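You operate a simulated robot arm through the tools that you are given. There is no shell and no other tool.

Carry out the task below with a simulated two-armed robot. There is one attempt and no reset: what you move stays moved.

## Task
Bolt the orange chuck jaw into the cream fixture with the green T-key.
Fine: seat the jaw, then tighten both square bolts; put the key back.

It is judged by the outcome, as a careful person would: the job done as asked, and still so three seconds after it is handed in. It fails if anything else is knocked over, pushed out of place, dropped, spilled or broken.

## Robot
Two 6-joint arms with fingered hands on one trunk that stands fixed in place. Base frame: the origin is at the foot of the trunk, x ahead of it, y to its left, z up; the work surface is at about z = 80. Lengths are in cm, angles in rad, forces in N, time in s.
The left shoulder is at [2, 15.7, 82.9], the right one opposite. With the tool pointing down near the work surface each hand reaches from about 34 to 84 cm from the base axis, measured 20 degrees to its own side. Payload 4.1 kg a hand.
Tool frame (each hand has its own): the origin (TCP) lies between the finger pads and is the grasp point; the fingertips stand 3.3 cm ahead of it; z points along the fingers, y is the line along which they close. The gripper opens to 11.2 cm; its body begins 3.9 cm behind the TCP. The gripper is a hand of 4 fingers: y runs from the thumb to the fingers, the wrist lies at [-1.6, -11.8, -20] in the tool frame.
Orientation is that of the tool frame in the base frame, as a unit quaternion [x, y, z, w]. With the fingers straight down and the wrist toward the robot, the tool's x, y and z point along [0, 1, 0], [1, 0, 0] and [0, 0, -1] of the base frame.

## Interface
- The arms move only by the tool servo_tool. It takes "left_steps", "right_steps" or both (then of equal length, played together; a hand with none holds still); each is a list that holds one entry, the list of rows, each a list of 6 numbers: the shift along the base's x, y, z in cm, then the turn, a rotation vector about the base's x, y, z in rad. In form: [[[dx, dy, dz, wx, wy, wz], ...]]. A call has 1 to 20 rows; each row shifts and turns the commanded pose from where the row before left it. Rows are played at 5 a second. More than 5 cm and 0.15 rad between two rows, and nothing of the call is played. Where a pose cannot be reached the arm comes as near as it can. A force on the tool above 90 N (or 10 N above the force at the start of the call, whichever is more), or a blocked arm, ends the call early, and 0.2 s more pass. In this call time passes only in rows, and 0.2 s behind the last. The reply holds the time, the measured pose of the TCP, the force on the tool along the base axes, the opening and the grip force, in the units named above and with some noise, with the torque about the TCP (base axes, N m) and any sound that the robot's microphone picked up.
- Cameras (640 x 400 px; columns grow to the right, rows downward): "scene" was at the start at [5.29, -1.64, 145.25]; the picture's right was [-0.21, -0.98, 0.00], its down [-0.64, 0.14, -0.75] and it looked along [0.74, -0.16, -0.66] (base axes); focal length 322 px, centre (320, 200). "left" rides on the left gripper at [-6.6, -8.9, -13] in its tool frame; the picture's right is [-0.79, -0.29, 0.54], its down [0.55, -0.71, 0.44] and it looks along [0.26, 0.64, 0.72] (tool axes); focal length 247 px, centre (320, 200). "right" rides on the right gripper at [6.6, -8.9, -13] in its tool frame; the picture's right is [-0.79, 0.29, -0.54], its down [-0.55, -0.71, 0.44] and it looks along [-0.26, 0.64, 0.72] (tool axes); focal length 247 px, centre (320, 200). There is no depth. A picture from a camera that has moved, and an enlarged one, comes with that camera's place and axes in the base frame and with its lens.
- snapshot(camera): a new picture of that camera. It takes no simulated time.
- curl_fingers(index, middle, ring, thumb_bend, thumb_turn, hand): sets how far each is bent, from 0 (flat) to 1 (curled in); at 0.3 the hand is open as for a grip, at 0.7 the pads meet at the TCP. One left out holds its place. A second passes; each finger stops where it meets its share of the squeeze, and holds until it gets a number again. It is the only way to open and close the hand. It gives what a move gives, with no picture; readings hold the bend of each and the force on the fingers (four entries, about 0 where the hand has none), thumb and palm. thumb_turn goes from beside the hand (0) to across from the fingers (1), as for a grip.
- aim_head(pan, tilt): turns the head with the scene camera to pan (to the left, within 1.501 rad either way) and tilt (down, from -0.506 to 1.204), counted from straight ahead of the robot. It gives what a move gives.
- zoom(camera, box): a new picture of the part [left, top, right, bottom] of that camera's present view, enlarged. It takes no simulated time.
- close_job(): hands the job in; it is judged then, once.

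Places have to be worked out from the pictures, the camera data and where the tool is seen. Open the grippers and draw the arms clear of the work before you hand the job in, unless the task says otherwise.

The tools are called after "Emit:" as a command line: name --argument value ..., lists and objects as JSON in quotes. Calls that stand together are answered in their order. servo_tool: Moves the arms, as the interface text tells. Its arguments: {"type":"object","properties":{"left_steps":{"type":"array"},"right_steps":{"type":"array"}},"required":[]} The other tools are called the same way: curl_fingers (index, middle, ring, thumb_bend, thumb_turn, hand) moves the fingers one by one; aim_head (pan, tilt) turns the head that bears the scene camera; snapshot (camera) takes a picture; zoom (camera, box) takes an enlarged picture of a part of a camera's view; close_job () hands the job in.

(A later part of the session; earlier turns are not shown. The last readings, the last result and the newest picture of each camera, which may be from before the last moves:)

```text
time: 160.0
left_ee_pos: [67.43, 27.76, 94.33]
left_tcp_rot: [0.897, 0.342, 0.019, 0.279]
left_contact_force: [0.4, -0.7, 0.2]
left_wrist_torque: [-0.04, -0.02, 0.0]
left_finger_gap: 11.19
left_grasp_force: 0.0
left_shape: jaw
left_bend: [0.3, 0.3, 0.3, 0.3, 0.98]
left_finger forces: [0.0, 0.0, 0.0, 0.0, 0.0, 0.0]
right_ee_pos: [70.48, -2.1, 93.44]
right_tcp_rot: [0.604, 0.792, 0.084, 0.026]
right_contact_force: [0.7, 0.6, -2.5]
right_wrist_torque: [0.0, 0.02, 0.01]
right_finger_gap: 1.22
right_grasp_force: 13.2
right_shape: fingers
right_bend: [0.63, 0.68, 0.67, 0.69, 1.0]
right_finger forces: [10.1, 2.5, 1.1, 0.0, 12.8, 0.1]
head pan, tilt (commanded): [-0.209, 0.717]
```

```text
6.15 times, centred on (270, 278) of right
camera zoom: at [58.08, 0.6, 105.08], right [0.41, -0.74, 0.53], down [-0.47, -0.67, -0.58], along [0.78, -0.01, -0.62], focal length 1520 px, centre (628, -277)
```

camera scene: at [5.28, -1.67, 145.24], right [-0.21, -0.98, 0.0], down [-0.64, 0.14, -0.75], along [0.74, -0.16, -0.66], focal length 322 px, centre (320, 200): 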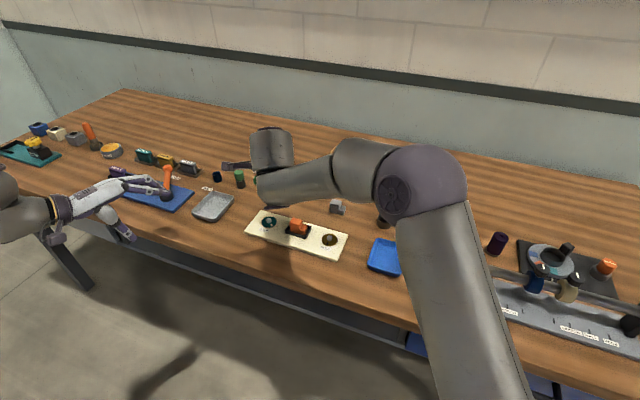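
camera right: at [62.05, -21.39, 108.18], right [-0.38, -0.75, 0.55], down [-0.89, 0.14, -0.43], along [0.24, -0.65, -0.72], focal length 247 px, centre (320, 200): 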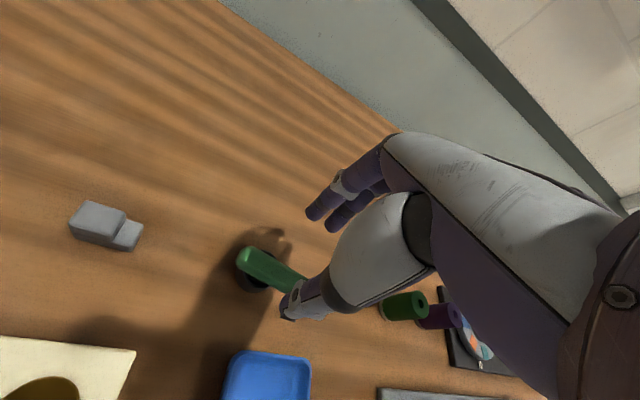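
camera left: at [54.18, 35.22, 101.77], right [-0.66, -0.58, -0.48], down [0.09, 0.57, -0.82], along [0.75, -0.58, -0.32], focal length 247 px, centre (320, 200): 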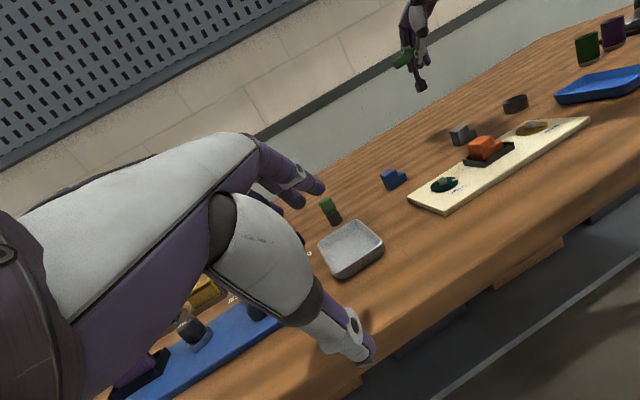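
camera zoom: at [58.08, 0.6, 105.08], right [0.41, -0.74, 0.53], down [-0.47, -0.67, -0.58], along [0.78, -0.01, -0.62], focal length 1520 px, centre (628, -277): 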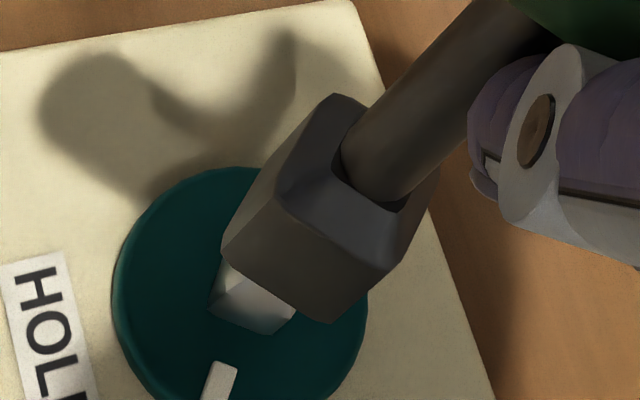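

Still no limit at +15.6°, and socket (≈11.5°) and bolt (≈17°) are within the play. Offsets solve to ≈ (-0.19, 0.15); I shift, lower 1.3 cm and re-check.

Emit:
servo_tool --right_steps '[[[0.19, -0.15, 0, 0, 0, 0], [0, 0, -0.7, 0, 0, 0], [0, 0, -0.6, 0, 0, 0]]]'

Emit:
zoom --camera "left" --box '[425, 145, 465, 195]'

Emit:
zoom --camera "scene" --box '[254, 203, 286, 235]'

Emit:
zoom --camera "right" --box '[240, 245, 300, 310]'

```text
time: 160.8
left_ee_pos: [67.41, 27.63, 94.32]
left_tcp_rot: [0.897, 0.341, 0.018, 0.279]
left_contact_force: [-0.7, 0.0, 0.0]
left_wrist_torque: [-0.01, 0.03, -0.02]
left_finger_gap: 11.18
left_grasp_force: 0.1
left_shape: jaw
left_bend: [0.3, 0.3, 0.3, 0.3, 0.98]
left_finger forces: [0.0, 0.1, 0.1, 0.1, 0.0, 0.1]
right_ee_pos: [70.58, -2.23, 92.07]
right_tcp_rot: [0.604, 0.792, 0.085, 0.025]
right_contact_force: [-0.4, 0.5, -0.2]
right_wrist_torque: [-0.04, 0.01, 0.02]
right_finger_gap: 1.23
right_grasp_force: 13.6
right_shape: fingers
right_bend: [0.63, 0.68, 0.67, 0.69, 1.0]
right_finger forces: [10.2, 2.5, 1.1, 0.1, 12.8, 0.0]
head pan, tilt (commanded): [-0.209, 0.717]
```

```text
8.00 times, centred on (445, 170) of left
camera zoom: at [54.18, 35.19, 101.78], right [-0.66, -0.58, -0.48], down [0.09, 0.57, -0.82], along [0.75, -0.58, -0.32], focal length 1976 px, centre (-680, 440)
```

zoom: 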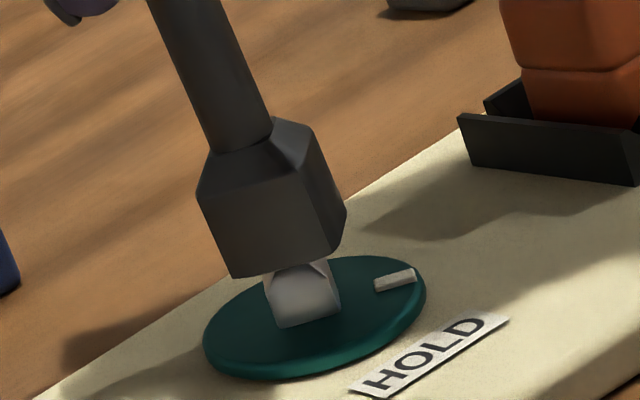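

```text
12.50 times, centred on (270, 219) of scene
camera zoom: at [5.29, -1.64, 145.25], right [-0.21, -0.98, 0.0], down [-0.64, 0.14, -0.75], along [0.74, -0.16, -0.66], focal length 4022 px, centre (945, -38)
```

zoom: 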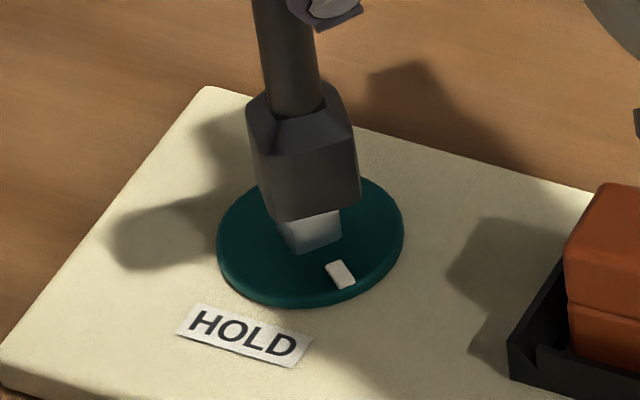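

```text
6.15 times, centred on (270, 278) of right
camera zoom: at [58.33, 0.41, 103.8], right [0.41, -0.74, 0.53], down [-0.47, -0.67, -0.58], along [0.78, -0.01, -0.62], focal length 1520 px, centre (628, -277)
```

zoom: 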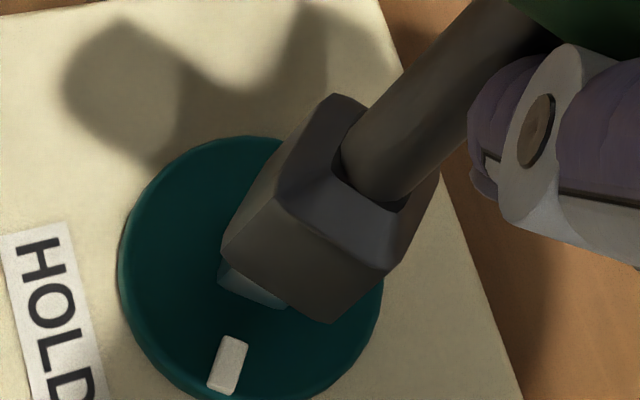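

Alignment is now within 0.5 mm by the solve. I lower onto the bolt.

Emit:
servo_tool --right_steps '[[[-0.03, -0.03, -0.3, 0, 0, 0], [0, 0, -0.25, 0, 0, 0]]]'

Emit:
servo_tool --right_steps '[[[0, 0, -0.15, 0, 0, 0], [0, 0, -0.15, 0, 0, 0]]]'

Emit:
zoom --camera "left" --box '[425, 145, 465, 195]'

Emit:
zoom --camera "scene" --box '[254, 203, 286, 235]'

```text
time: 161.4
left_ee_pos: [67.48, 27.67, 94.31]
left_tcp_rot: [0.897, 0.342, 0.019, 0.279]
left_contact_force: [0.1, 0.0, -0.2]
left_wrist_torque: [0.01, 0.02, 0.01]
left_finger_gap: 11.18
left_grasp_force: 0.0
left_shape: jaw
left_bend: [0.3, 0.3, 0.3, 0.3, 0.98]
left_finger forces: [0.0, 0.1, 0.1, 0.0, 0.0, 0.0]
right_ee_pos: [70.62, -2.24, 91.64]
right_tcp_rot: [0.604, 0.792, 0.085, 0.025]
right_contact_force: [-0.2, 0.3, -0.7]
right_wrist_torque: [0.03, -0.03, 0.0]
right_finger_gap: 1.22
right_grasp_force: 13.4
right_shape: fingers
right_bend: [0.63, 0.68, 0.67, 0.69, 1.0]
right_finger forces: [10.1, 2.5, 1.2, 0.0, 12.8, 0.0]
head pan, tilt (commanded): [-0.209, 0.717]
```

```text
time: 162.0
left_ee_pos: [67.49, 27.74, 94.39]
left_tcp_rot: [0.897, 0.341, 0.019, 0.279]
left_contact_force: [0.3, 0.4, 0.6]
left_wrist_torque: [-0.01, -0.01, 0.01]
left_finger_gap: 11.17
left_grasp_force: 0.1
left_shape: jaw
left_bend: [0.3, 0.3, 0.3, 0.3, 0.98]
left_finger forces: [0.0, 0.0, 0.1, 0.1, 0.0, 0.0]
right_ee_pos: [70.59, -2.41, 91.19]
right_tcp_rot: [0.604, 0.792, 0.084, 0.026]
right_contact_force: [0.8, -0.1, -1.1]
right_wrist_torque: [0.02, -0.01, -0.02]
right_finger_gap: 1.21
right_grasp_force: 13.6
right_shape: fingers
right_bend: [0.63, 0.68, 0.67, 0.69, 1.0]
right_finger forces: [10.0, 2.6, 1.4, 0.0, 12.9, 0.0]
head pan, tilt (commanded): [-0.209, 0.717]
```

```text
8.00 times, centred on (445, 170) of left
camera zoom: at [54.18, 35.19, 101.78], right [-0.66, -0.58, -0.48], down [0.09, 0.57, -0.82], along [0.75, -0.58, -0.32], focal length 1976 px, centre (-680, 440)
```

zoom: 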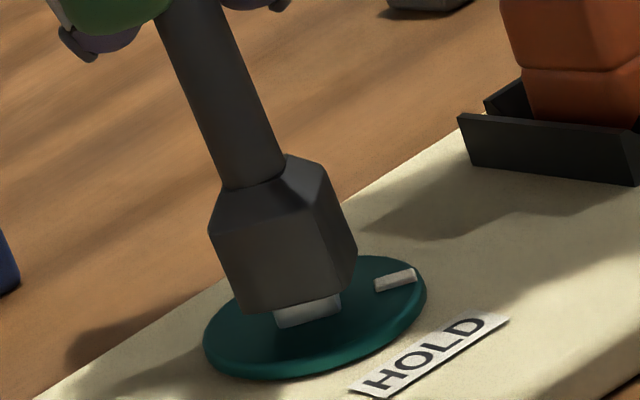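

```text
12.50 times, centred on (270, 219) of scene
camera zoom: at [5.3, -1.64, 145.24], right [-0.21, -0.98, 0.0], down [-0.64, 0.14, -0.75], along [0.74, -0.16, -0.66], focal length 4022 px, centre (945, -38)
```

zoom: 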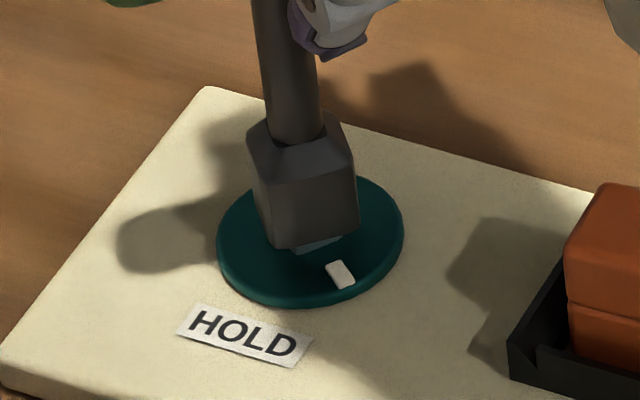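

The socket has slid onto the bolt. I lower to the bottom.

Emit:
servo_tool --right_steps '[[[0, 0, -0.15, 0, 0, 0], [0, 0, -0.15, 0, 0, 0]]]'

Emit:
servo_tool --right_steps '[[[0, 0, -0.12, 0, 0, 0], [0, 0, -0.1, 0, 0, 0]]]'

Emit:
zoom --camera "left" --box '[425, 145, 465, 195]'

Emit:
zoom --camera "scene" --box '[254, 203, 286, 235]'

```text
time: 162.6
left_ee_pos: [67.52, 27.56, 94.29]
left_tcp_rot: [0.897, 0.341, 0.019, 0.279]
left_contact_force: [0.5, -1.3, -0.1]
left_wrist_torque: [-0.01, 0.0, 0.01]
left_finger_gap: 11.18
left_grasp_force: 0.1
left_shape: jaw
left_bend: [0.3, 0.3, 0.3, 0.3, 0.98]
left_finger forces: [0.0, 0.0, 0.0, 0.0, 0.0, 0.1]
right_ee_pos: [70.59, -2.26, 91.03]
right_tcp_rot: [0.604, 0.792, 0.084, 0.025]
right_contact_force: [0.2, 0.8, -0.7]
right_wrist_torque: [0.03, 0.04, -0.03]
right_finger_gap: 1.22
right_grasp_force: 13.6
right_shape: fingers
right_bend: [0.63, 0.68, 0.67, 0.69, 1.0]
right_finger forces: [10.0, 2.6, 1.4, 0.0, 12.9, 0.1]
head pan, tilt (commanded): [-0.209, 0.717]
```

```text
time: 163.2
left_ee_pos: [67.4, 27.63, 94.36]
left_tcp_rot: [0.897, 0.342, 0.019, 0.279]
left_contact_force: [-0.4, -0.2, 0.6]
left_wrist_torque: [-0.04, 0.03, -0.02]
left_finger_gap: 11.17
left_grasp_force: 0.0
left_shape: jaw
left_bend: [0.3, 0.3, 0.3, 0.3, 0.98]
left_finger forces: [0.0, 0.0, 0.0, 0.0, 0.0, 0.0]
right_ee_pos: [70.55, -2.29, 90.75]
right_tcp_rot: [0.604, 0.792, 0.085, 0.025]
right_contact_force: [0.4, 1.0, -1.1]
right_wrist_torque: [0.01, 0.03, 0.03]
right_finger_gap: 1.23
right_grasp_force: 14.0
right_shape: fingers
right_bend: [0.63, 0.68, 0.67, 0.69, 1.0]
right_finger forces: [10.0, 2.6, 1.4, 0.0, 12.7, 0.0]
head pan, tilt (commanded): [-0.209, 0.717]
```

```text
8.00 times, centred on (445, 170) of left
camera zoom: at [54.18, 35.19, 101.77], right [-0.66, -0.58, -0.48], down [0.09, 0.57, -0.82], along [0.75, -0.58, -0.32], focal length 1976 px, centre (-680, 440)
```

zoom: 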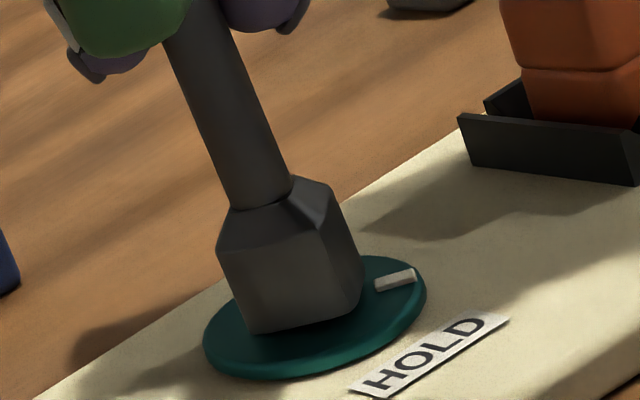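

```text
12.50 times, centred on (270, 219) of scene
camera zoom: at [5.3, -1.64, 145.24], right [-0.21, -0.98, 0.0], down [-0.64, 0.14, -0.75], along [0.74, -0.16, -0.66], focal length 4022 px, centre (945, -38)
```

zoom: 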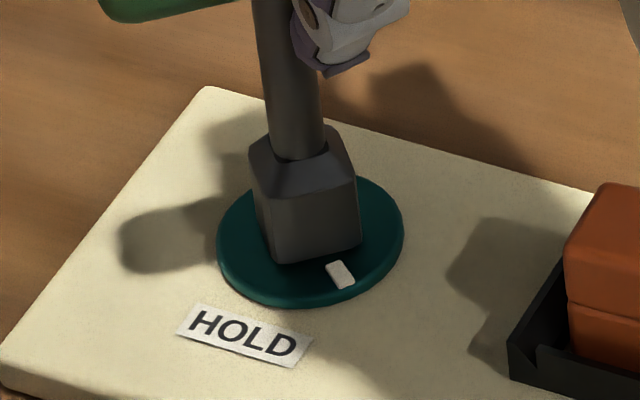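

Fully seated on the bolt. I begin the second clockwise stroke with matching arc moves, four rows first.

Emit:
servo_tool --right_steps '[[[-0.131, -0.006, 0, 0, 0, -0.1], [-0.131, 0.007, 0, 0, 0, -0.1], [-0.13, 0.02, 0, 0, 0, -0.1], [-0.127, 0.032, 0, 0, 0, -0.1]]]'

Emit:
zoom --camera "left" --box '[415, 130, 465, 195]'

Emit:
zoom --camera "right" --box '[240, 230, 330, 320]'

```text
time: 164.2
left_ee_pos: [67.35, 27.65, 94.39]
left_tcp_rot: [0.897, 0.341, 0.018, 0.28]
left_contact_force: [0.7, 0.9, 0.0]
left_wrist_torque: [0.0, 0.0, -0.02]
left_finger_gap: 11.19
left_grasp_force: 0.0
left_shape: jaw
left_bend: [0.3, 0.3, 0.3, 0.3, 0.98]
left_finger forces: [0.1, 0.0, 0.0, 0.0, 0.0, 0.0]
right_ee_pos: [69.97, -2.18, 90.73]
right_tcp_rot: [0.75, 0.655, 0.078, 0.042]
right_contact_force: [1.1, 1.7, -0.5]
right_wrist_torque: [0.05, -0.03, 0.08]
right_finger_gap: 1.18
right_grasp_force: 14.0
right_shape: fingers
right_bend: [0.63, 0.68, 0.66, 0.69, 1.0]
right_finger forces: [9.2, 2.9, 1.9, 0.1, 13.3, 0.1]
head pan, tilt (commanded): [-0.209, 0.717]
```

```text
6.15 times, centred on (440, 162) of left
camera zoom: at [54.18, 35.18, 101.78], right [-0.66, -0.58, -0.48], down [0.09, 0.57, -0.82], along [0.75, -0.58, -0.32], focal length 1520 px, centre (-418, 431)
```

zoom: 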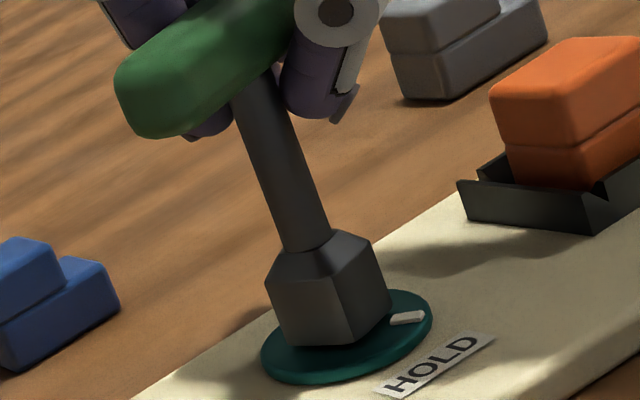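

```text
4.44 times, centred on (285, 275) of right
camera zoom: at [59.82, 4.9, 102.45], right [0.09, -0.84, 0.53], down [-0.69, -0.43, -0.58], along [0.72, -0.32, -0.62], focal length 1098 px, centre (476, -133)
```

zoom: 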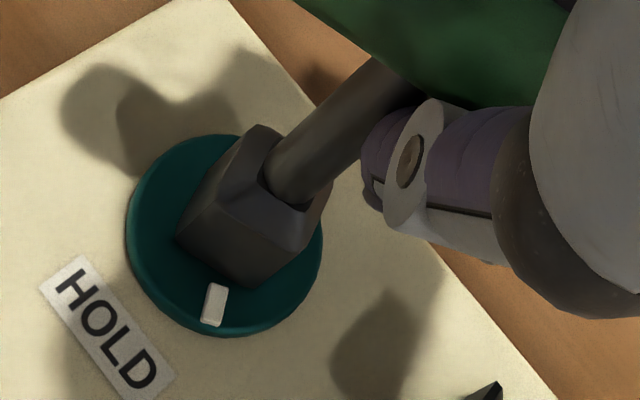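

The mark moves (≈ -174°), no resistance problems. I continue three rows.

Emit:
servo_tool --right_steps '[[[-0.125, 0.046, 0, 0, 0, -0.1], [-0.118, 0.057, 0, 0, 0, -0.1], [-0.111, 0.068, 0, 0, 0, -0.1]]]'

Emit:
zoom --camera "left" --box '[415, 130, 465, 195]'

Emit:
zoom --camera "right" --box '[240, 230, 330, 320]'

```text
time: 165.0
left_ee_pos: [67.53, 27.65, 94.29]
left_tcp_rot: [0.897, 0.342, 0.019, 0.279]
left_contact_force: [-0.9, 0.1, 0.0]
left_wrist_torque: [0.05, 0.02, 0.02]
left_finger_gap: 11.17
left_grasp_force: 0.0
left_shape: jaw
left_bend: [0.3, 0.3, 0.3, 0.3, 0.98]
left_finger forces: [0.0, 0.1, 0.1, 0.1, 0.1, 0.0]
right_ee_pos: [69.57, -2.11, 90.83]
right_tcp_rot: [0.84, 0.536, 0.07, 0.053]
right_contact_force: [3.5, 2.5, -0.4]
right_wrist_torque: [0.09, -0.17, 0.15]
right_finger_gap: 1.17
right_grasp_force: 14.3
right_shape: fingers
right_bend: [0.63, 0.67, 0.66, 0.69, 1.0]
right_finger forces: [8.9, 3.3, 2.6, 0.0, 13.0, 0.1]
head pan, tilt (commanded): [-0.209, 0.717]
```

```text
6.15 times, centred on (440, 162) of left
camera zoom: at [54.19, 35.18, 101.77], right [-0.66, -0.58, -0.48], down [0.09, 0.57, -0.82], along [0.75, -0.58, -0.32], focal length 1520 px, centre (-418, 431)
```

zoom: 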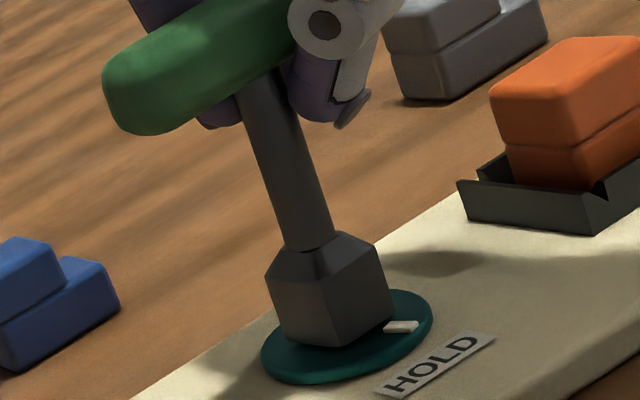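

```text
4.44 times, centred on (285, 275) of right
camera zoom: at [61.97, 7.76, 102.42], right [-0.17, -0.83, 0.53], down [-0.79, -0.21, -0.58], along [0.59, -0.51, -0.62], focal length 1098 px, centre (476, -133)
```

zoom: 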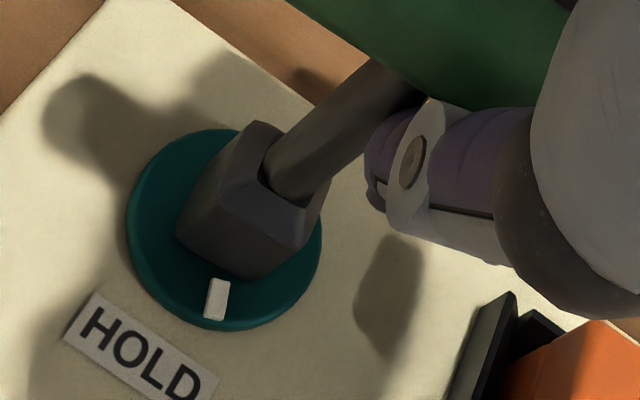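

Mark ≈ -190° (goal ≈ -215°). Two more rows.

Emit:
servo_tool --right_steps '[[[-0.104, 0.079, 0, 0, 0, -0.1], [-0.097, 0.091, 0, 0, 0, -0.1]]]'

Emit:
zoom --camera "left" --box '[415, 130, 465, 195]'

Emit:
zoom --camera "right" --box '[240, 230, 330, 320]'

```text
time: 165.6
left_ee_pos: [67.37, 27.53, 94.29]
left_tcp_rot: [0.898, 0.341, 0.019, 0.279]
left_contact_force: [-0.3, -0.3, -0.7]
left_wrist_torque: [0.02, 0.01, 0.01]
left_finger_gap: 11.15
left_grasp_force: 0.0
left_shape: jaw
left_bend: [0.3, 0.3, 0.3, 0.3, 0.98]
left_finger forces: [0.0, 0.1, 0.1, 0.1, 0.0, 0.0]
right_ee_pos: [69.44, -1.98, 90.59]
right_tcp_rot: [0.889, 0.45, 0.065, 0.06]
right_contact_force: [3.2, 2.2, 1.2]
right_wrist_torque: [0.09, -0.11, 0.21]
right_finger_gap: 1.13
right_grasp_force: 13.2
right_shape: fingers
right_bend: [0.63, 0.67, 0.65, 0.69, 1.0]
right_finger forces: [8.3, 3.2, 2.9, 0.0, 12.7, 0.0]
head pan, tilt (commanded): [-0.209, 0.717]
```

```text
6.15 times, centred on (440, 162) of left
camera zoom: at [54.19, 35.18, 101.77], right [-0.66, -0.58, -0.48], down [0.09, 0.57, -0.82], along [0.75, -0.58, -0.32], focal length 1520 px, centre (-418, 431)
```

zoom: 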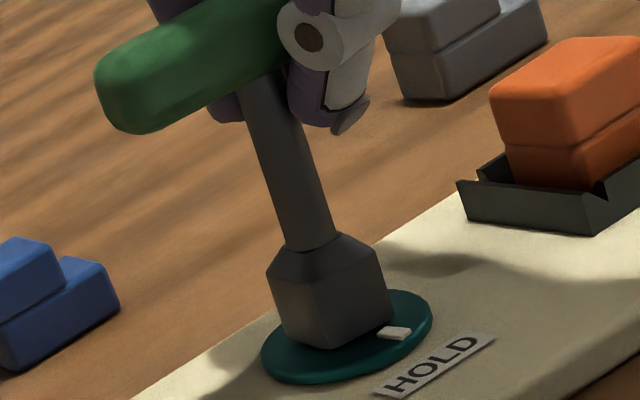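

```text
4.44 times, centred on (285, 275) of right
camera zoom: at [63.94, 9.24, 102.39], right [-0.33, -0.78, 0.53], down [-0.81, -0.05, -0.58], along [0.48, -0.62, -0.62], focal length 1098 px, centre (476, -133)
```

zoom: 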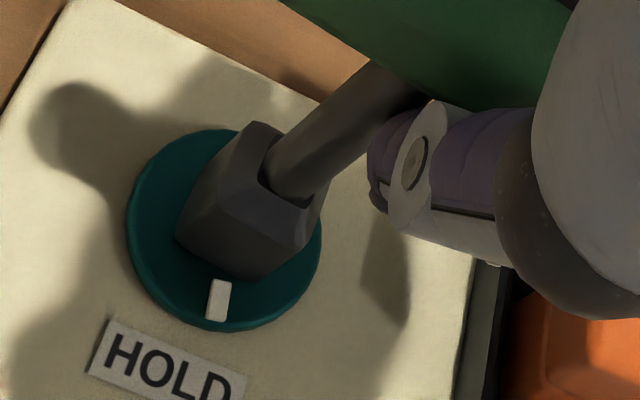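

Mark ≈ -199°; reach is comfortable. Two more rows.

Emit:
servo_tool --right_steps '[[[-0.086, 0.098, 0, 0, 0, -0.1], [-0.076, 0.106, 0, 0, 0, -0.1]]]'

Emit:
zoom --camera "left" --box '[415, 130, 465, 195]'

Emit:
zoom --camera "right" --box '[240, 230, 330, 320]'

```text
time: 166.2
left_ee_pos: [67.45, 27.66, 94.26]
left_tcp_rot: [0.897, 0.342, 0.019, 0.279]
left_contact_force: [0.5, 0.1, -1.4]
left_wrist_torque: [-0.03, -0.02, 0.01]
left_finger_gap: 11.2
left_grasp_force: 0.1
left_shape: jaw
left_bend: [0.3, 0.3, 0.3, 0.3, 0.98]
left_finger forces: [0.0, 0.1, 0.1, 0.0, 0.0, 0.1]
right_ee_pos: [69.3, -1.67, 90.66]
right_tcp_rot: [0.929, 0.359, 0.058, 0.066]
right_contact_force: [3.7, 0.4, -2.9]
right_wrist_torque: [0.1, -0.13, 0.16]
right_finger_gap: 1.08
right_grasp_force: 14.3
right_shape: fingers
right_bend: [0.63, 0.67, 0.66, 0.7, 1.0]
right_finger forces: [8.5, 3.8, 4.0, 0.1, 12.3, 0.0]
head pan, tilt (commanded): [-0.209, 0.717]
```

```text
6.15 times, centred on (440, 162) of left
camera zoom: at [54.2, 35.17, 101.77], right [-0.66, -0.58, -0.48], down [0.09, 0.57, -0.82], along [0.75, -0.58, -0.32], focal length 1520 px, centre (-418, 431)
```

zoom: 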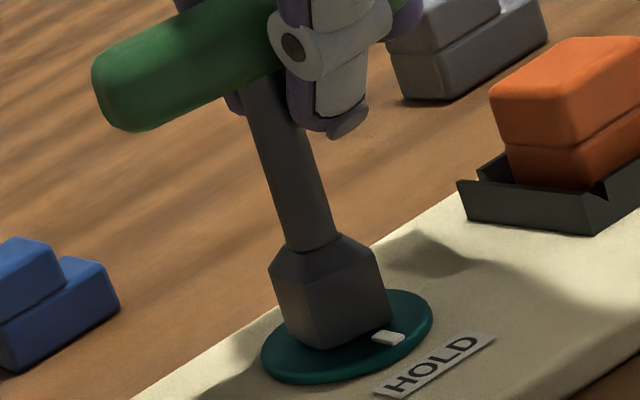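

```text
4.44 times, centred on (285, 275) of right
camera zoom: at [66.07, 10.26, 102.37], right [-0.48, -0.7, 0.53], down [-0.81, 0.11, -0.58], along [0.34, -0.7, -0.62], focal length 1098 px, centre (476, -133)
```

zoom: 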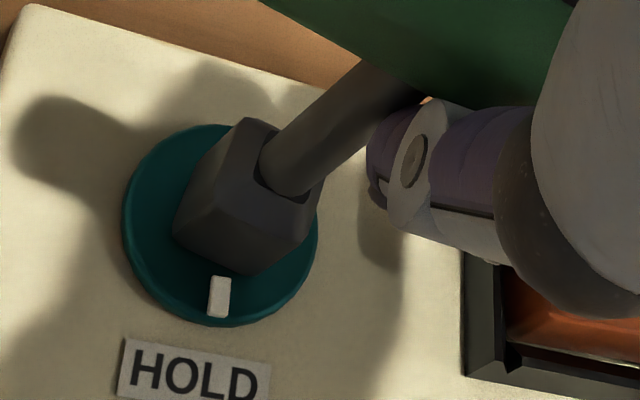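

Mark ≈ -206° against label ≈ -212 to -215°. One more row of 0.12 rad.

Emit:
servo_tool --right_steps '[[[-0.07, 0.12, 0, 0, 0, -0.11]]]'

Emit:
zoom --camera "left" --box '[415, 130, 465, 195]'

Emit:
zoom --camera "right" --box '[240, 230, 330, 320]'

```text
time: 166.6
left_ee_pos: [67.41, 27.73, 94.26]
left_tcp_rot: [0.897, 0.341, 0.019, 0.279]
left_contact_force: [-0.5, -1.2, 0.4]
left_wrist_torque: [0.03, 0.0, -0.01]
left_finger_gap: 11.18
left_grasp_force: 0.1
left_shape: jaw
left_bend: [0.3, 0.3, 0.3, 0.3, 0.98]
left_finger forces: [0.0, 0.0, 0.0, 0.0, 0.0, 0.1]
right_ee_pos: [69.08, -1.51, 90.7]
right_tcp_rot: [0.948, 0.307, 0.054, 0.068]
right_contact_force: [8.5, 1.0, -8.3]
right_wrist_torque: [0.09, -0.18, 0.33]
right_finger_gap: 1.1
right_grasp_force: 15.7
right_shape: fingers
right_bend: [0.63, 0.66, 0.65, 0.7, 1.0]
right_finger forces: [8.4, 5.6, 4.0, 0.1, 13.9, 0.0]
head pan, tilt (commanded): [-0.209, 0.717]
```

```text
6.15 times, centred on (440, 162) of left
camera zoom: at [54.21, 35.18, 101.76], right [-0.66, -0.58, -0.48], down [0.09, 0.57, -0.82], along [0.75, -0.58, -0.32], focal length 1520 px, centre (-418, 431)
```

zoom: 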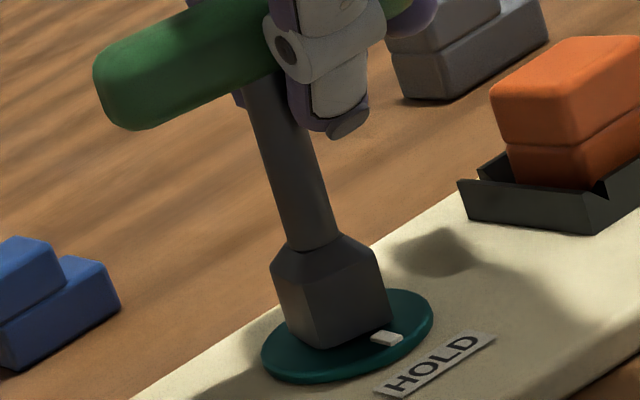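

```text
4.44 times, centred on (285, 275) of right
camera zoom: at [67.33, 10.63, 102.4], right [-0.55, -0.64, 0.53], down [-0.79, 0.2, -0.58], along [0.27, -0.74, -0.62], focal length 1098 px, centre (476, -133)
```

zoom: 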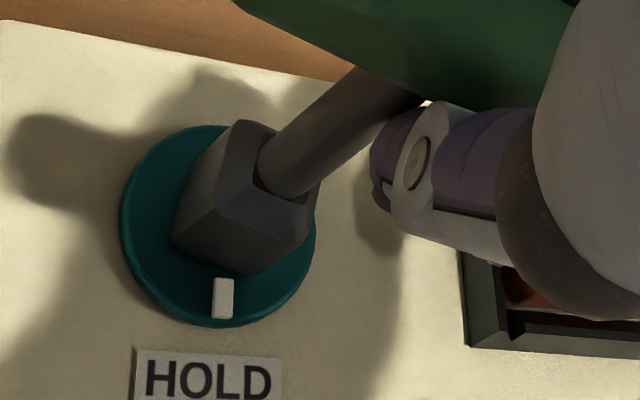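

Torque has risen to 0.33 N·m and the mark (≈ -209°) is within ~3° of HOLD (≈ -212°), so it is nearly at its stop. I add one small final nudge.

Emit:
servo_tool --right_steps '[[[-0.03, 0.05, 0, 0, 0, -0.05]]]'

Emit:
zoom --camera "right" --box '[240, 230, 330, 320]'

Emit:
zoom --camera "left" --box '[425, 145, 465, 195]'

```text
time: 167.0
left_ee_pos: [67.41, 27.61, 94.49]
left_tcp_rot: [0.897, 0.341, 0.019, 0.279]
left_contact_force: [0.5, 0.6, 0.2]
left_wrist_torque: [-0.01, -0.01, 0.05]
left_finger_gap: 11.18
left_grasp_force: 0.0
left_shape: jaw
left_bend: [0.3, 0.3, 0.3, 0.3, 0.98]
left_finger forces: [0.0, 0.0, 0.1, 0.0, 0.0, 0.0]
right_ee_pos: [69.21, -1.6, 90.74]
right_tcp_rot: [0.955, 0.283, 0.052, 0.071]
right_contact_force: [9.4, 0.7, -8.8]
right_wrist_torque: [0.11, -0.17, 0.3]
right_finger_gap: 1.1
right_grasp_force: 15.8
right_shape: fingers
right_bend: [0.63, 0.66, 0.64, 0.7, 1.0]
right_finger forces: [9.0, 6.2, 3.3, 0.0, 13.5, 0.1]
head pan, tilt (commanded): [-0.209, 0.717]
```

```text
4.44 times, centred on (285, 275) of right
camera zoom: at [67.91, 10.76, 102.4], right [-0.58, -0.62, 0.53], down [-0.78, 0.24, -0.58], along [0.23, -0.75, -0.62], focal length 1098 px, centre (476, -133)
```

zoom: 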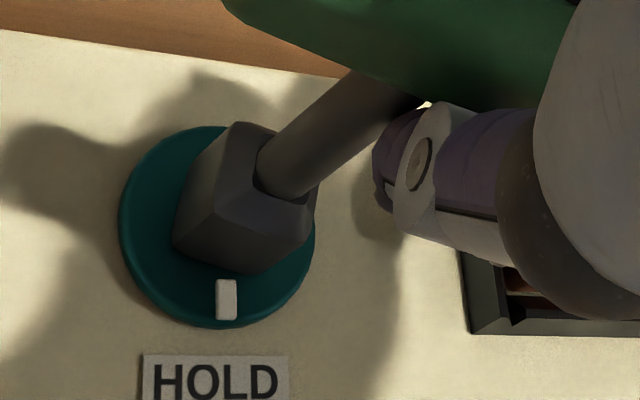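

```text
8.00 times, centred on (445, 170) of left
camera zoom: at [54.22, 35.19, 101.75], right [-0.66, -0.58, -0.48], down [0.09, 0.57, -0.82], along [0.75, -0.58, -0.32], focal length 1976 px, centre (-680, 440)
```

zoom: 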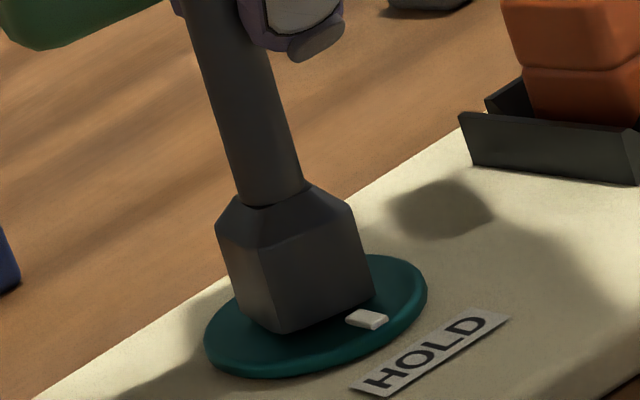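

The bolt no longer follows: it is at its stop with the mark at HOLD. I back off a few degrees within the play and lift the key off.

Emit:
servo_tool --right_steps '[[[0.03, -0.065, 0, 0, 0, 0.05], [0.015, -0.035, 0.2, 0, 0, 0.03], [0, 0, 0.35, 0, 0, 0.01], [0, 0, 0.4, 0, 0, 0.01], [0, 0, 0.6, 0, 0, 0.02], [0, 0, 0.8, 0, 0, 0.02]]]'

Emit:
zoom --camera "left" --box '[415, 120, 475, 200]'

Emit:
zoom --camera "right" --box '[230, 220, 330, 320]'

```text
time: 168.4
left_ee_pos: [67.37, 27.72, 94.27]
left_tcp_rot: [0.897, 0.342, 0.019, 0.278]
left_contact_force: [-0.1, -0.3, -1.5]
left_wrist_torque: [-0.01, 0.04, 0.0]
left_finger_gap: 11.19
left_grasp_force: 0.2
left_shape: jaw
left_bend: [0.3, 0.3, 0.3, 0.3, 0.98]
left_finger forces: [0.0, 0.0, 0.0, 0.0, 0.1, 0.0]
right_ee_pos: [69.22, -1.59, 93.07]
right_tcp_rot: [0.933, 0.349, 0.058, 0.067]
right_contact_force: [0.5, -0.5, -2.1]
right_wrist_torque: [-0.02, 0.0, -0.02]
right_finger_gap: 1.04
right_grasp_force: 13.5
right_shape: fingers
right_bend: [0.63, 0.67, 0.66, 0.7, 1.0]
right_finger forces: [9.8, 2.7, 1.7, 0.0, 12.5, 0.0]
head pan, tilt (commanded): [-0.209, 0.717]
```

```text
5.00 times, centred on (445, 160) of left
camera zoom: at [54.18, 35.19, 101.77], right [-0.66, -0.58, -0.48], down [0.09, 0.57, -0.82], along [0.75, -0.58, -0.32], focal length 1235 px, centre (-305, 400)
```

zoom: 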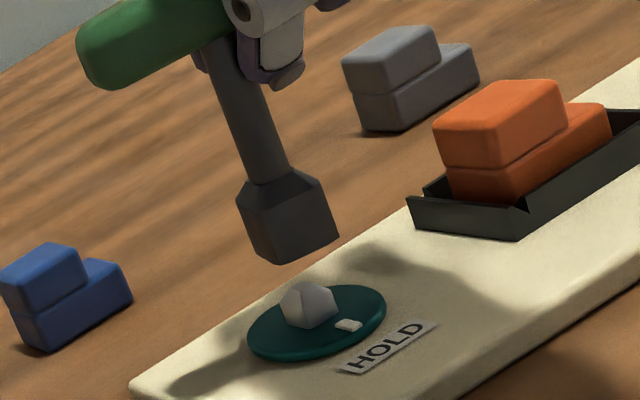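

```text
4.00 times, centred on (280, 270) of right
camera zoom: at [66.2, 10.41, 104.86], right [-0.49, -0.69, 0.53], down [-0.8, 0.13, -0.58], along [0.33, -0.71, -0.62], focal length 988 px, centre (480, -80)
```

zoom: 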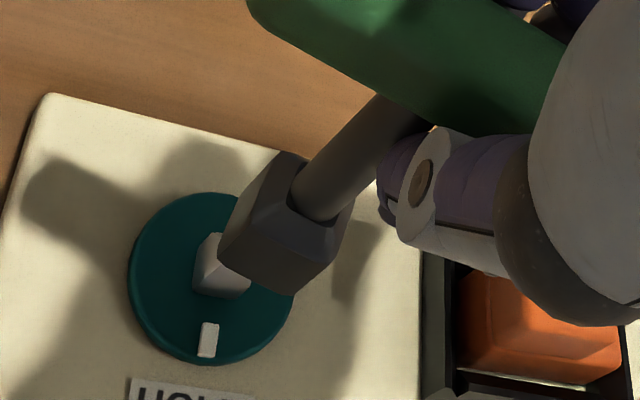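

Key is off. I first check both bolts' marks from the scene camera after rising and drawing the hand inward, away from the reach limit.

Emit:
servo_tool --right_steps '[[[-0.4, -0.4, 1.2, 0, 0, 0.03], [-0.5, -1.0, 1.2, 0, 0, 0.03], [-0.6, -2.4, 0.8, 0, 0, 0.03], [-0.6, -3.2, 0.4, 0, 0, 0.03], [-0.6, -3.4, 0.2, 0, 0, 0], [-0.6, -3.4, 0, 0, 0, 0], [-0.6, -3.4, 0, 0, 0, 0]]]'

Emit:
zoom --camera "scene" --box '[240, 200, 352, 270]'

Emit:
zoom --camera "scene" --box '[254, 208, 286, 240]'

```text
time: 170.0
left_ee_pos: [67.47, 27.71, 94.38]
left_tcp_rot: [0.897, 0.342, 0.019, 0.279]
left_contact_force: [-0.3, 0.4, 0.1]
left_wrist_torque: [-0.01, -0.02, 0.0]
left_finger_gap: 11.17
left_grasp_force: 0.2
left_shape: jaw
left_bend: [0.3, 0.3, 0.3, 0.3, 0.98]
left_finger forces: [0.0, 0.1, 0.0, 0.1, 0.0, 0.1]
right_ee_pos: [65.42, -18.82, 97.04]
right_tcp_rot: [0.909, 0.406, 0.062, 0.064]
right_contact_force: [0.3, 0.4, -1.7]
right_wrist_torque: [-0.04, -0.02, -0.01]
right_finger_gap: 1.04
right_grasp_force: 13.1
right_shape: fingers
right_bend: [0.63, 0.67, 0.66, 0.71, 1.0]
right_finger forces: [9.5, 2.7, 1.7, 0.0, 12.0, 0.0]
head pan, tilt (commanded): [-0.209, 0.717]
```

```text
5.71 times, centred on (296, 235) of scene
camera zoom: at [5.31, -1.6, 145.24], right [-0.21, -0.98, 0.0], down [-0.64, 0.14, -0.75], along [0.74, -0.16, -0.66], focal length 1839 px, centre (457, 0)
```

zoom: 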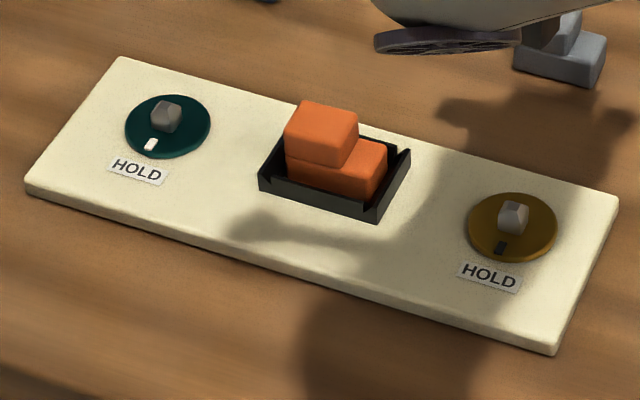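

```text
12.50 times, centred on (270, 224) of scene
camera zoom: at [5.31, -1.6, 145.24], right [-0.21, -0.98, 0.0], down [-0.64, 0.14, -0.75], along [0.74, -0.16, -0.66], focal length 4022 px, centre (945, -100)
```

zoom: 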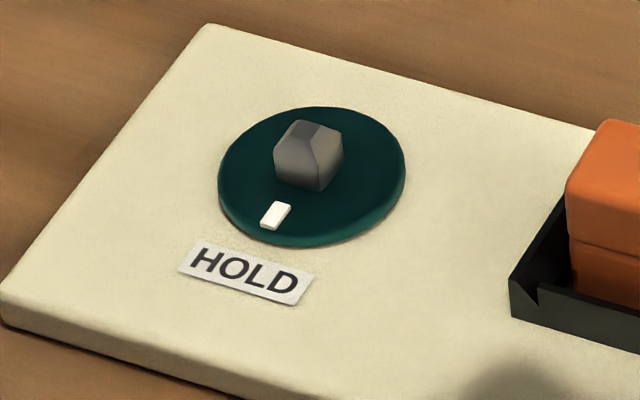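

Both marks point exactly at HOLD and the jaw sits in its pocket. Now I bring the key back to above its stand, turning the handle to its original direction.

Emit:
servo_tool --right_steps '[[[-0.33, -3.0, 0, 0, 0, 0.047], [-0.33, -3.0, 0, 0, 0, 0.047], [-0.33, -3.0, 0, 0, 0, 0.047], [-0.33, -3.0, 0, 0, 0, 0.047], [-0.31, -3.09, 0, 0, 0, 0.047], [0, 0, -1.2, 0, 0, 0], [0, 0, -1.5, 0, 0, 0]]]'

Emit:
zoom --camera "left" --box '[475, 20, 545, 120]'

Emit:
zoom --camera "scene" --box '[356, 165, 416, 230]'

```text
time: 171.6
left_ee_pos: [67.45, 27.68, 94.27]
left_tcp_rot: [0.898, 0.341, 0.019, 0.279]
left_contact_force: [-0.4, -0.5, 0.0]
left_wrist_torque: [0.03, 0.0, 0.02]
left_finger_gap: 11.19
left_grasp_force: 0.0
left_shape: jaw
left_bend: [0.3, 0.3, 0.3, 0.3, 0.98]
left_finger forces: [0.0, 0.1, 0.0, 0.0, 0.0, 0.1]
right_ee_pos: [63.72, -33.71, 94.24]
right_tcp_rot: [0.856, 0.509, 0.068, 0.056]
right_contact_force: [0.0, 0.4, -1.1]
right_wrist_torque: [-0.02, -0.01, 0.01]
right_finger_gap: 1.04
right_grasp_force: 12.5
right_shape: fingers
right_bend: [0.63, 0.68, 0.66, 0.71, 1.0]
right_finger forces: [9.5, 2.6, 1.7, 0.0, 11.9, 0.0]
head pan, tilt (commanded): [-0.209, 0.717]
```

```text
4.00 times, centred on (510, 70) of left
camera zoom: at [54.17, 35.19, 101.78], right [-0.66, -0.58, -0.48], down [0.09, 0.57, -0.82], along [0.75, -0.58, -0.32], focal length 988 px, centre (-440, 720)
```

zoom: 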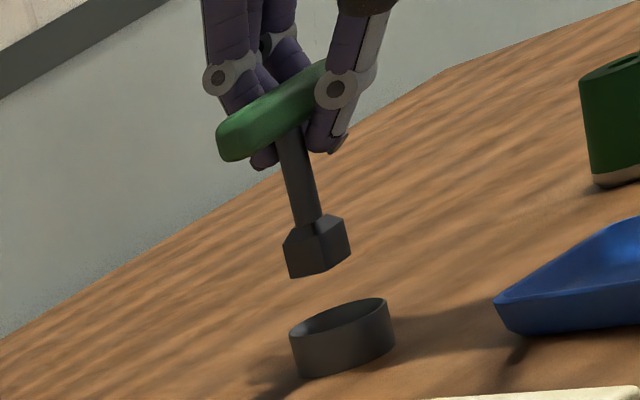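

```text
6.15 times, centred on (386, 198) of scene
camera zoom: at [5.29, -1.64, 145.25], right [-0.21, -0.98, 0.0], down [-0.64, 0.14, -0.75], along [0.74, -0.16, -0.66], focal length 1980 px, centre (-86, 215)
```

zoom: 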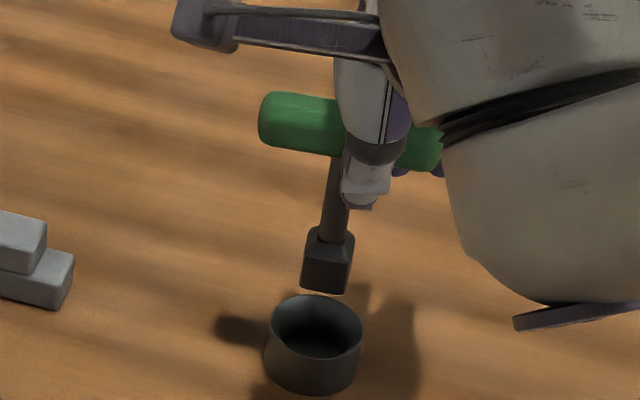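

The key leans only ≈2.5° and is centred over the cup. I trim that lean while lowering, so it will stand flat.

Emit:
servo_tool --right_steps '[[[0.06, -0.19, -0.7, 0.021, 0.007, 0], [0.06, -0.19, -0.7, 0.021, 0.007, 0], [0, 0, -0.6, 0, 0, 0]]]'

Emit:
zoom --camera "left" --box '[475, 30, 545, 120]'

Emit:
zoom --camera "scene" --box '[356, 170, 416, 235]'

Emit:
zoom --camera "right" --box '[220, 220, 330, 330]'

```text
time: 172.4
left_ee_pos: [67.54, 27.66, 94.38]
left_tcp_rot: [0.897, 0.342, 0.019, 0.28]
left_contact_force: [0.0, -0.3, -0.3]
left_wrist_torque: [-0.01, 0.01, 0.01]
left_finger_gap: 11.2
left_grasp_force: 0.1
left_shape: jaw
left_bend: [0.3, 0.3, 0.3, 0.3, 0.98]
left_finger forces: [0.0, 0.0, 0.0, 0.0, 0.1, 0.0]
right_ee_pos: [63.74, -34.24, 92.28]
right_tcp_rot: [0.858, 0.508, 0.074, 0.034]
right_contact_force: [-0.6, 0.2, -0.7]
right_wrist_torque: [0.01, 0.01, -0.01]
right_finger_gap: 1.01
right_grasp_force: 12.8
right_shape: fingers
right_bend: [0.63, 0.68, 0.66, 0.71, 1.0]
right_finger forces: [9.6, 2.6, 1.7, 0.0, 11.9, 0.0]
head pan, tilt (commanded): [-0.209, 0.717]
```

```text
4.44 times, centred on (510, 75) of left
camera zoom: at [54.18, 35.19, 101.78], right [-0.66, -0.58, -0.48], down [0.09, 0.57, -0.82], along [0.75, -0.58, -0.32], focal length 1098 px, centre (-524, 756)
```

zoom: 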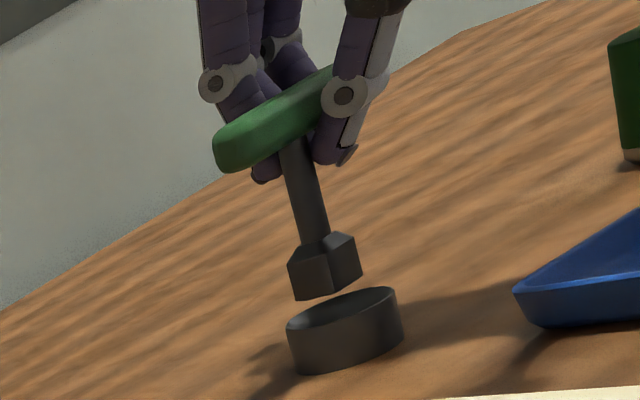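

```text
6.15 times, centred on (386, 202) of scene
camera zoom: at [5.29, -1.64, 145.24], right [-0.21, -0.98, 0.0], down [-0.64, 0.14, -0.75], along [0.74, -0.16, -0.66], focal length 1980 px, centre (-86, 185)
```

zoom: 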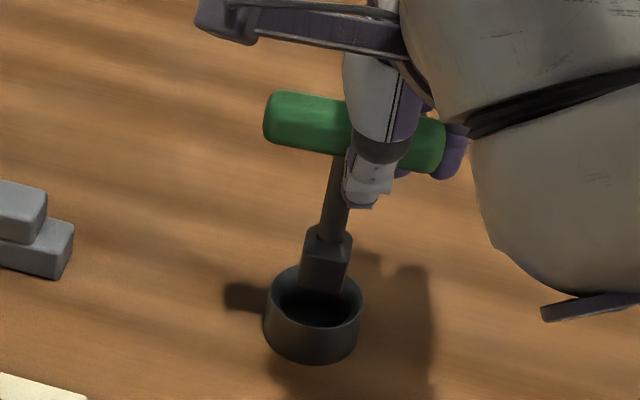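

```text
3.64 times, centred on (275, 275) of right
camera zoom: at [56.98, -24.49, 104.48], right [-0.21, -0.84, 0.5], down [-0.81, -0.14, -0.58], along [0.55, -0.52, -0.65], focal length 898 px, centre (484, -73)
```

zoom: 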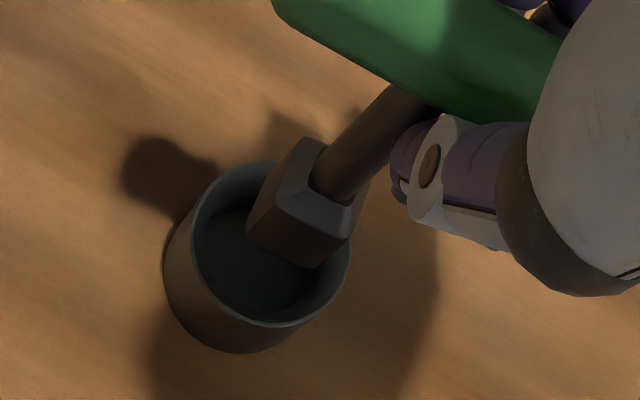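

Slightly off toward +x/-y; I shift (-0.15, +0.28) and lower into the cup.

Emit:
servo_tool --right_steps '[[[-0.15, 0.28, 0, 0, 0, 0], [0, 0, -0.6, 0, 0, 0], [0, 0, -0.6, 0, 0, 0], [0, 0, -0.5, 0, 0, 0]]]'

Emit:
servo_tool --right_steps '[[[0, 0, -0.4, 0, 0, 0], [0, 0, -0.3, 0, 0, 0]]]'

Emit:
zoom --camera "left" --box '[475, 30, 545, 120]'

Emit:
zoom --camera "scene" --box '[356, 170, 416, 235]'

```text
time: 173.4
left_ee_pos: [67.55, 27.69, 94.27]
left_tcp_rot: [0.897, 0.342, 0.02, 0.279]
left_contact_force: [-0.1, 0.6, 0.4]
left_wrist_torque: [0.0, 0.0, -0.02]
left_finger_gap: 11.18
left_grasp_force: 0.1
left_shape: jaw
left_bend: [0.3, 0.3, 0.3, 0.3, 0.98]
left_finger forces: [0.0, 0.0, 0.0, 0.0, 0.0, 0.1]
right_ee_pos: [63.51, -33.98, 90.47]
right_tcp_rot: [0.857, 0.508, 0.074, 0.034]
right_contact_force: [0.6, 0.1, -1.7]
right_wrist_torque: [-0.02, 0.04, -0.04]
right_finger_gap: 1.05
right_grasp_force: 13.2
right_shape: fingers
right_bend: [0.63, 0.68, 0.66, 0.71, 1.0]
right_finger forces: [9.5, 2.5, 1.6, 0.1, 12.1, 0.1]
head pan, tilt (commanded): [-0.209, 0.717]
```

```text
time: 174.0
left_ee_pos: [67.51, 27.69, 94.32]
left_tcp_rot: [0.897, 0.342, 0.019, 0.279]
left_contact_force: [0.7, -0.6, 0.6]
left_wrist_torque: [-0.02, -0.02, 0.0]
left_finger_gap: 11.21
left_grasp_force: 0.0
left_shape: jaw
left_bend: [0.3, 0.3, 0.3, 0.3, 0.98]
left_finger forces: [0.0, 0.0, 0.0, 0.1, 0.0, 0.0]
right_ee_pos: [63.6, -33.95, 89.77]
right_tcp_rot: [0.858, 0.508, 0.074, 0.035]
right_contact_force: [-0.8, -0.5, -0.8]
right_wrist_torque: [-0.02, 0.04, 0.01]
right_finger_gap: 1.04
right_grasp_force: 12.8
right_shape: fingers
right_bend: [0.63, 0.68, 0.66, 0.71, 1.0]
right_finger forces: [9.5, 2.6, 1.5, 0.0, 11.9, 0.0]
head pan, tilt (commanded): [-0.209, 0.717]
```

```text
4.44 times, centred on (510, 75) of left
camera zoom: at [54.18, 35.19, 101.78], right [-0.66, -0.58, -0.48], down [0.09, 0.57, -0.82], along [0.75, -0.58, -0.32], focal length 1098 px, centre (-524, 756)
```

zoom: 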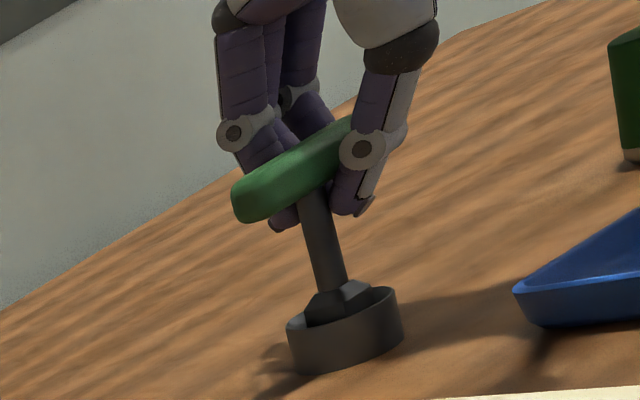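

```text
6.15 times, centred on (386, 202) of scene
camera zoom: at [5.29, -1.64, 145.24], right [-0.21, -0.98, 0.0], down [-0.64, 0.14, -0.75], along [0.74, -0.16, -0.66], focal length 1980 px, centre (-86, 185)
```

zoom: 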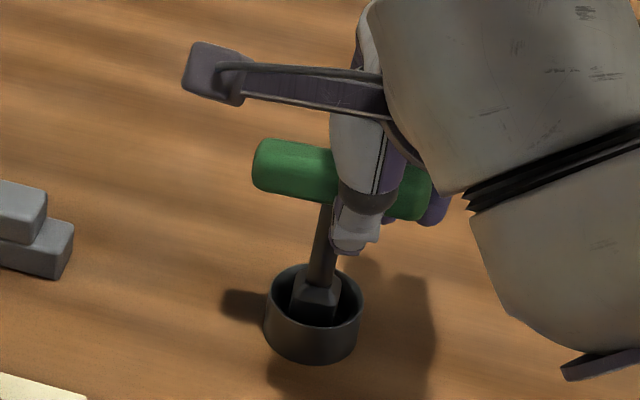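

Almost down. I lower in small steps until the cup floor takes the weight.

Emit:
servo_tool --right_steps '[[[0, 0, -0.15, 0, 0, 0], [0, 0, -0.12, 0, 0, 0]]]'

Emit:
servo_tool --right_steps '[[[0, 0, -0.1, 0, 0, 0], [0, 0, -0.1, 0, 0, 0]]]'

Emit:
servo_tool --right_steps '[[[0, 0, -0.08, 0, 0, 0], [0, 0, -0.08, 0, 0, 0]]]'

```text
time: 174.6
left_ee_pos: [67.35, 27.65, 94.39]
left_tcp_rot: [0.897, 0.342, 0.019, 0.279]
left_contact_force: [-0.5, 0.7, -0.6]
left_wrist_torque: [0.0, 0.03, 0.04]
left_finger_gap: 11.17
left_grasp_force: 0.0
left_shape: jaw
left_bend: [0.3, 0.3, 0.3, 0.3, 0.98]
left_finger forces: [0.1, 0.1, 0.0, 0.0, 0.0, 0.1]
right_ee_pos: [63.5, -34.01, 89.68]
right_tcp_rot: [0.857, 0.508, 0.074, 0.035]
right_contact_force: [-0.2, -0.1, -1.3]
right_wrist_torque: [-0.02, 0.02, 0.03]
right_finger_gap: 1.03
right_grasp_force: 13.2
right_shape: fingers
right_bend: [0.63, 0.68, 0.66, 0.71, 1.0]
right_finger forces: [9.5, 2.6, 1.5, 0.0, 11.9, 0.0]
head pan, tilt (commanded): [-0.209, 0.717]
```

```text
time: 175.2
left_ee_pos: [67.51, 27.67, 94.46]
left_tcp_rot: [0.897, 0.342, 0.019, 0.279]
left_contact_force: [0.1, 0.4, 0.0]
left_wrist_torque: [-0.01, 0.04, -0.01]
left_finger_gap: 11.19
left_grasp_force: 0.1
left_shape: jaw
left_bend: [0.3, 0.3, 0.3, 0.3, 0.98]
left_finger forces: [0.1, 0.0, 0.0, 0.0, 0.0, 0.1]
right_ee_pos: [63.51, -34.05, 89.29]
right_tcp_rot: [0.858, 0.507, 0.073, 0.035]
right_contact_force: [0.2, -0.2, -1.3]
right_wrist_torque: [0.02, 0.04, -0.03]
right_finger_gap: 1.02
right_grasp_force: 12.3
right_shape: fingers
right_bend: [0.63, 0.68, 0.66, 0.71, 1.0]
right_finger forces: [9.4, 2.6, 1.6, 0.0, 11.9, 0.0]
head pan, tilt (commanded): [-0.209, 0.717]
```

```text
time: 175.8
left_ee_pos: [67.38, 27.64, 94.45]
left_tcp_rot: [0.898, 0.341, 0.018, 0.279]
left_contact_force: [-0.1, 0.4, -0.2]
left_wrist_torque: [0.02, 0.01, 0.0]
left_finger_gap: 11.18
left_grasp_force: 0.2
left_shape: jaw
left_bend: [0.3, 0.3, 0.3, 0.3, 0.98]
left_finger forces: [0.0, 0.0, 0.1, 0.0, 0.0, 0.0]
right_ee_pos: [63.58, -33.93, 89.13]
right_tcp_rot: [0.858, 0.508, 0.073, 0.033]
right_contact_force: [0.2, 1.1, -0.5]
right_wrist_torque: [-0.03, 0.03, -0.02]
right_finger_gap: 1.01
right_grasp_force: 12.6
right_shape: fingers
right_bend: [0.63, 0.68, 0.66, 0.71, 1.0]
right_finger forces: [9.6, 2.6, 1.6, 0.0, 12.0, 0.0]
head pan, tilt (commanded): [-0.209, 0.717]
```

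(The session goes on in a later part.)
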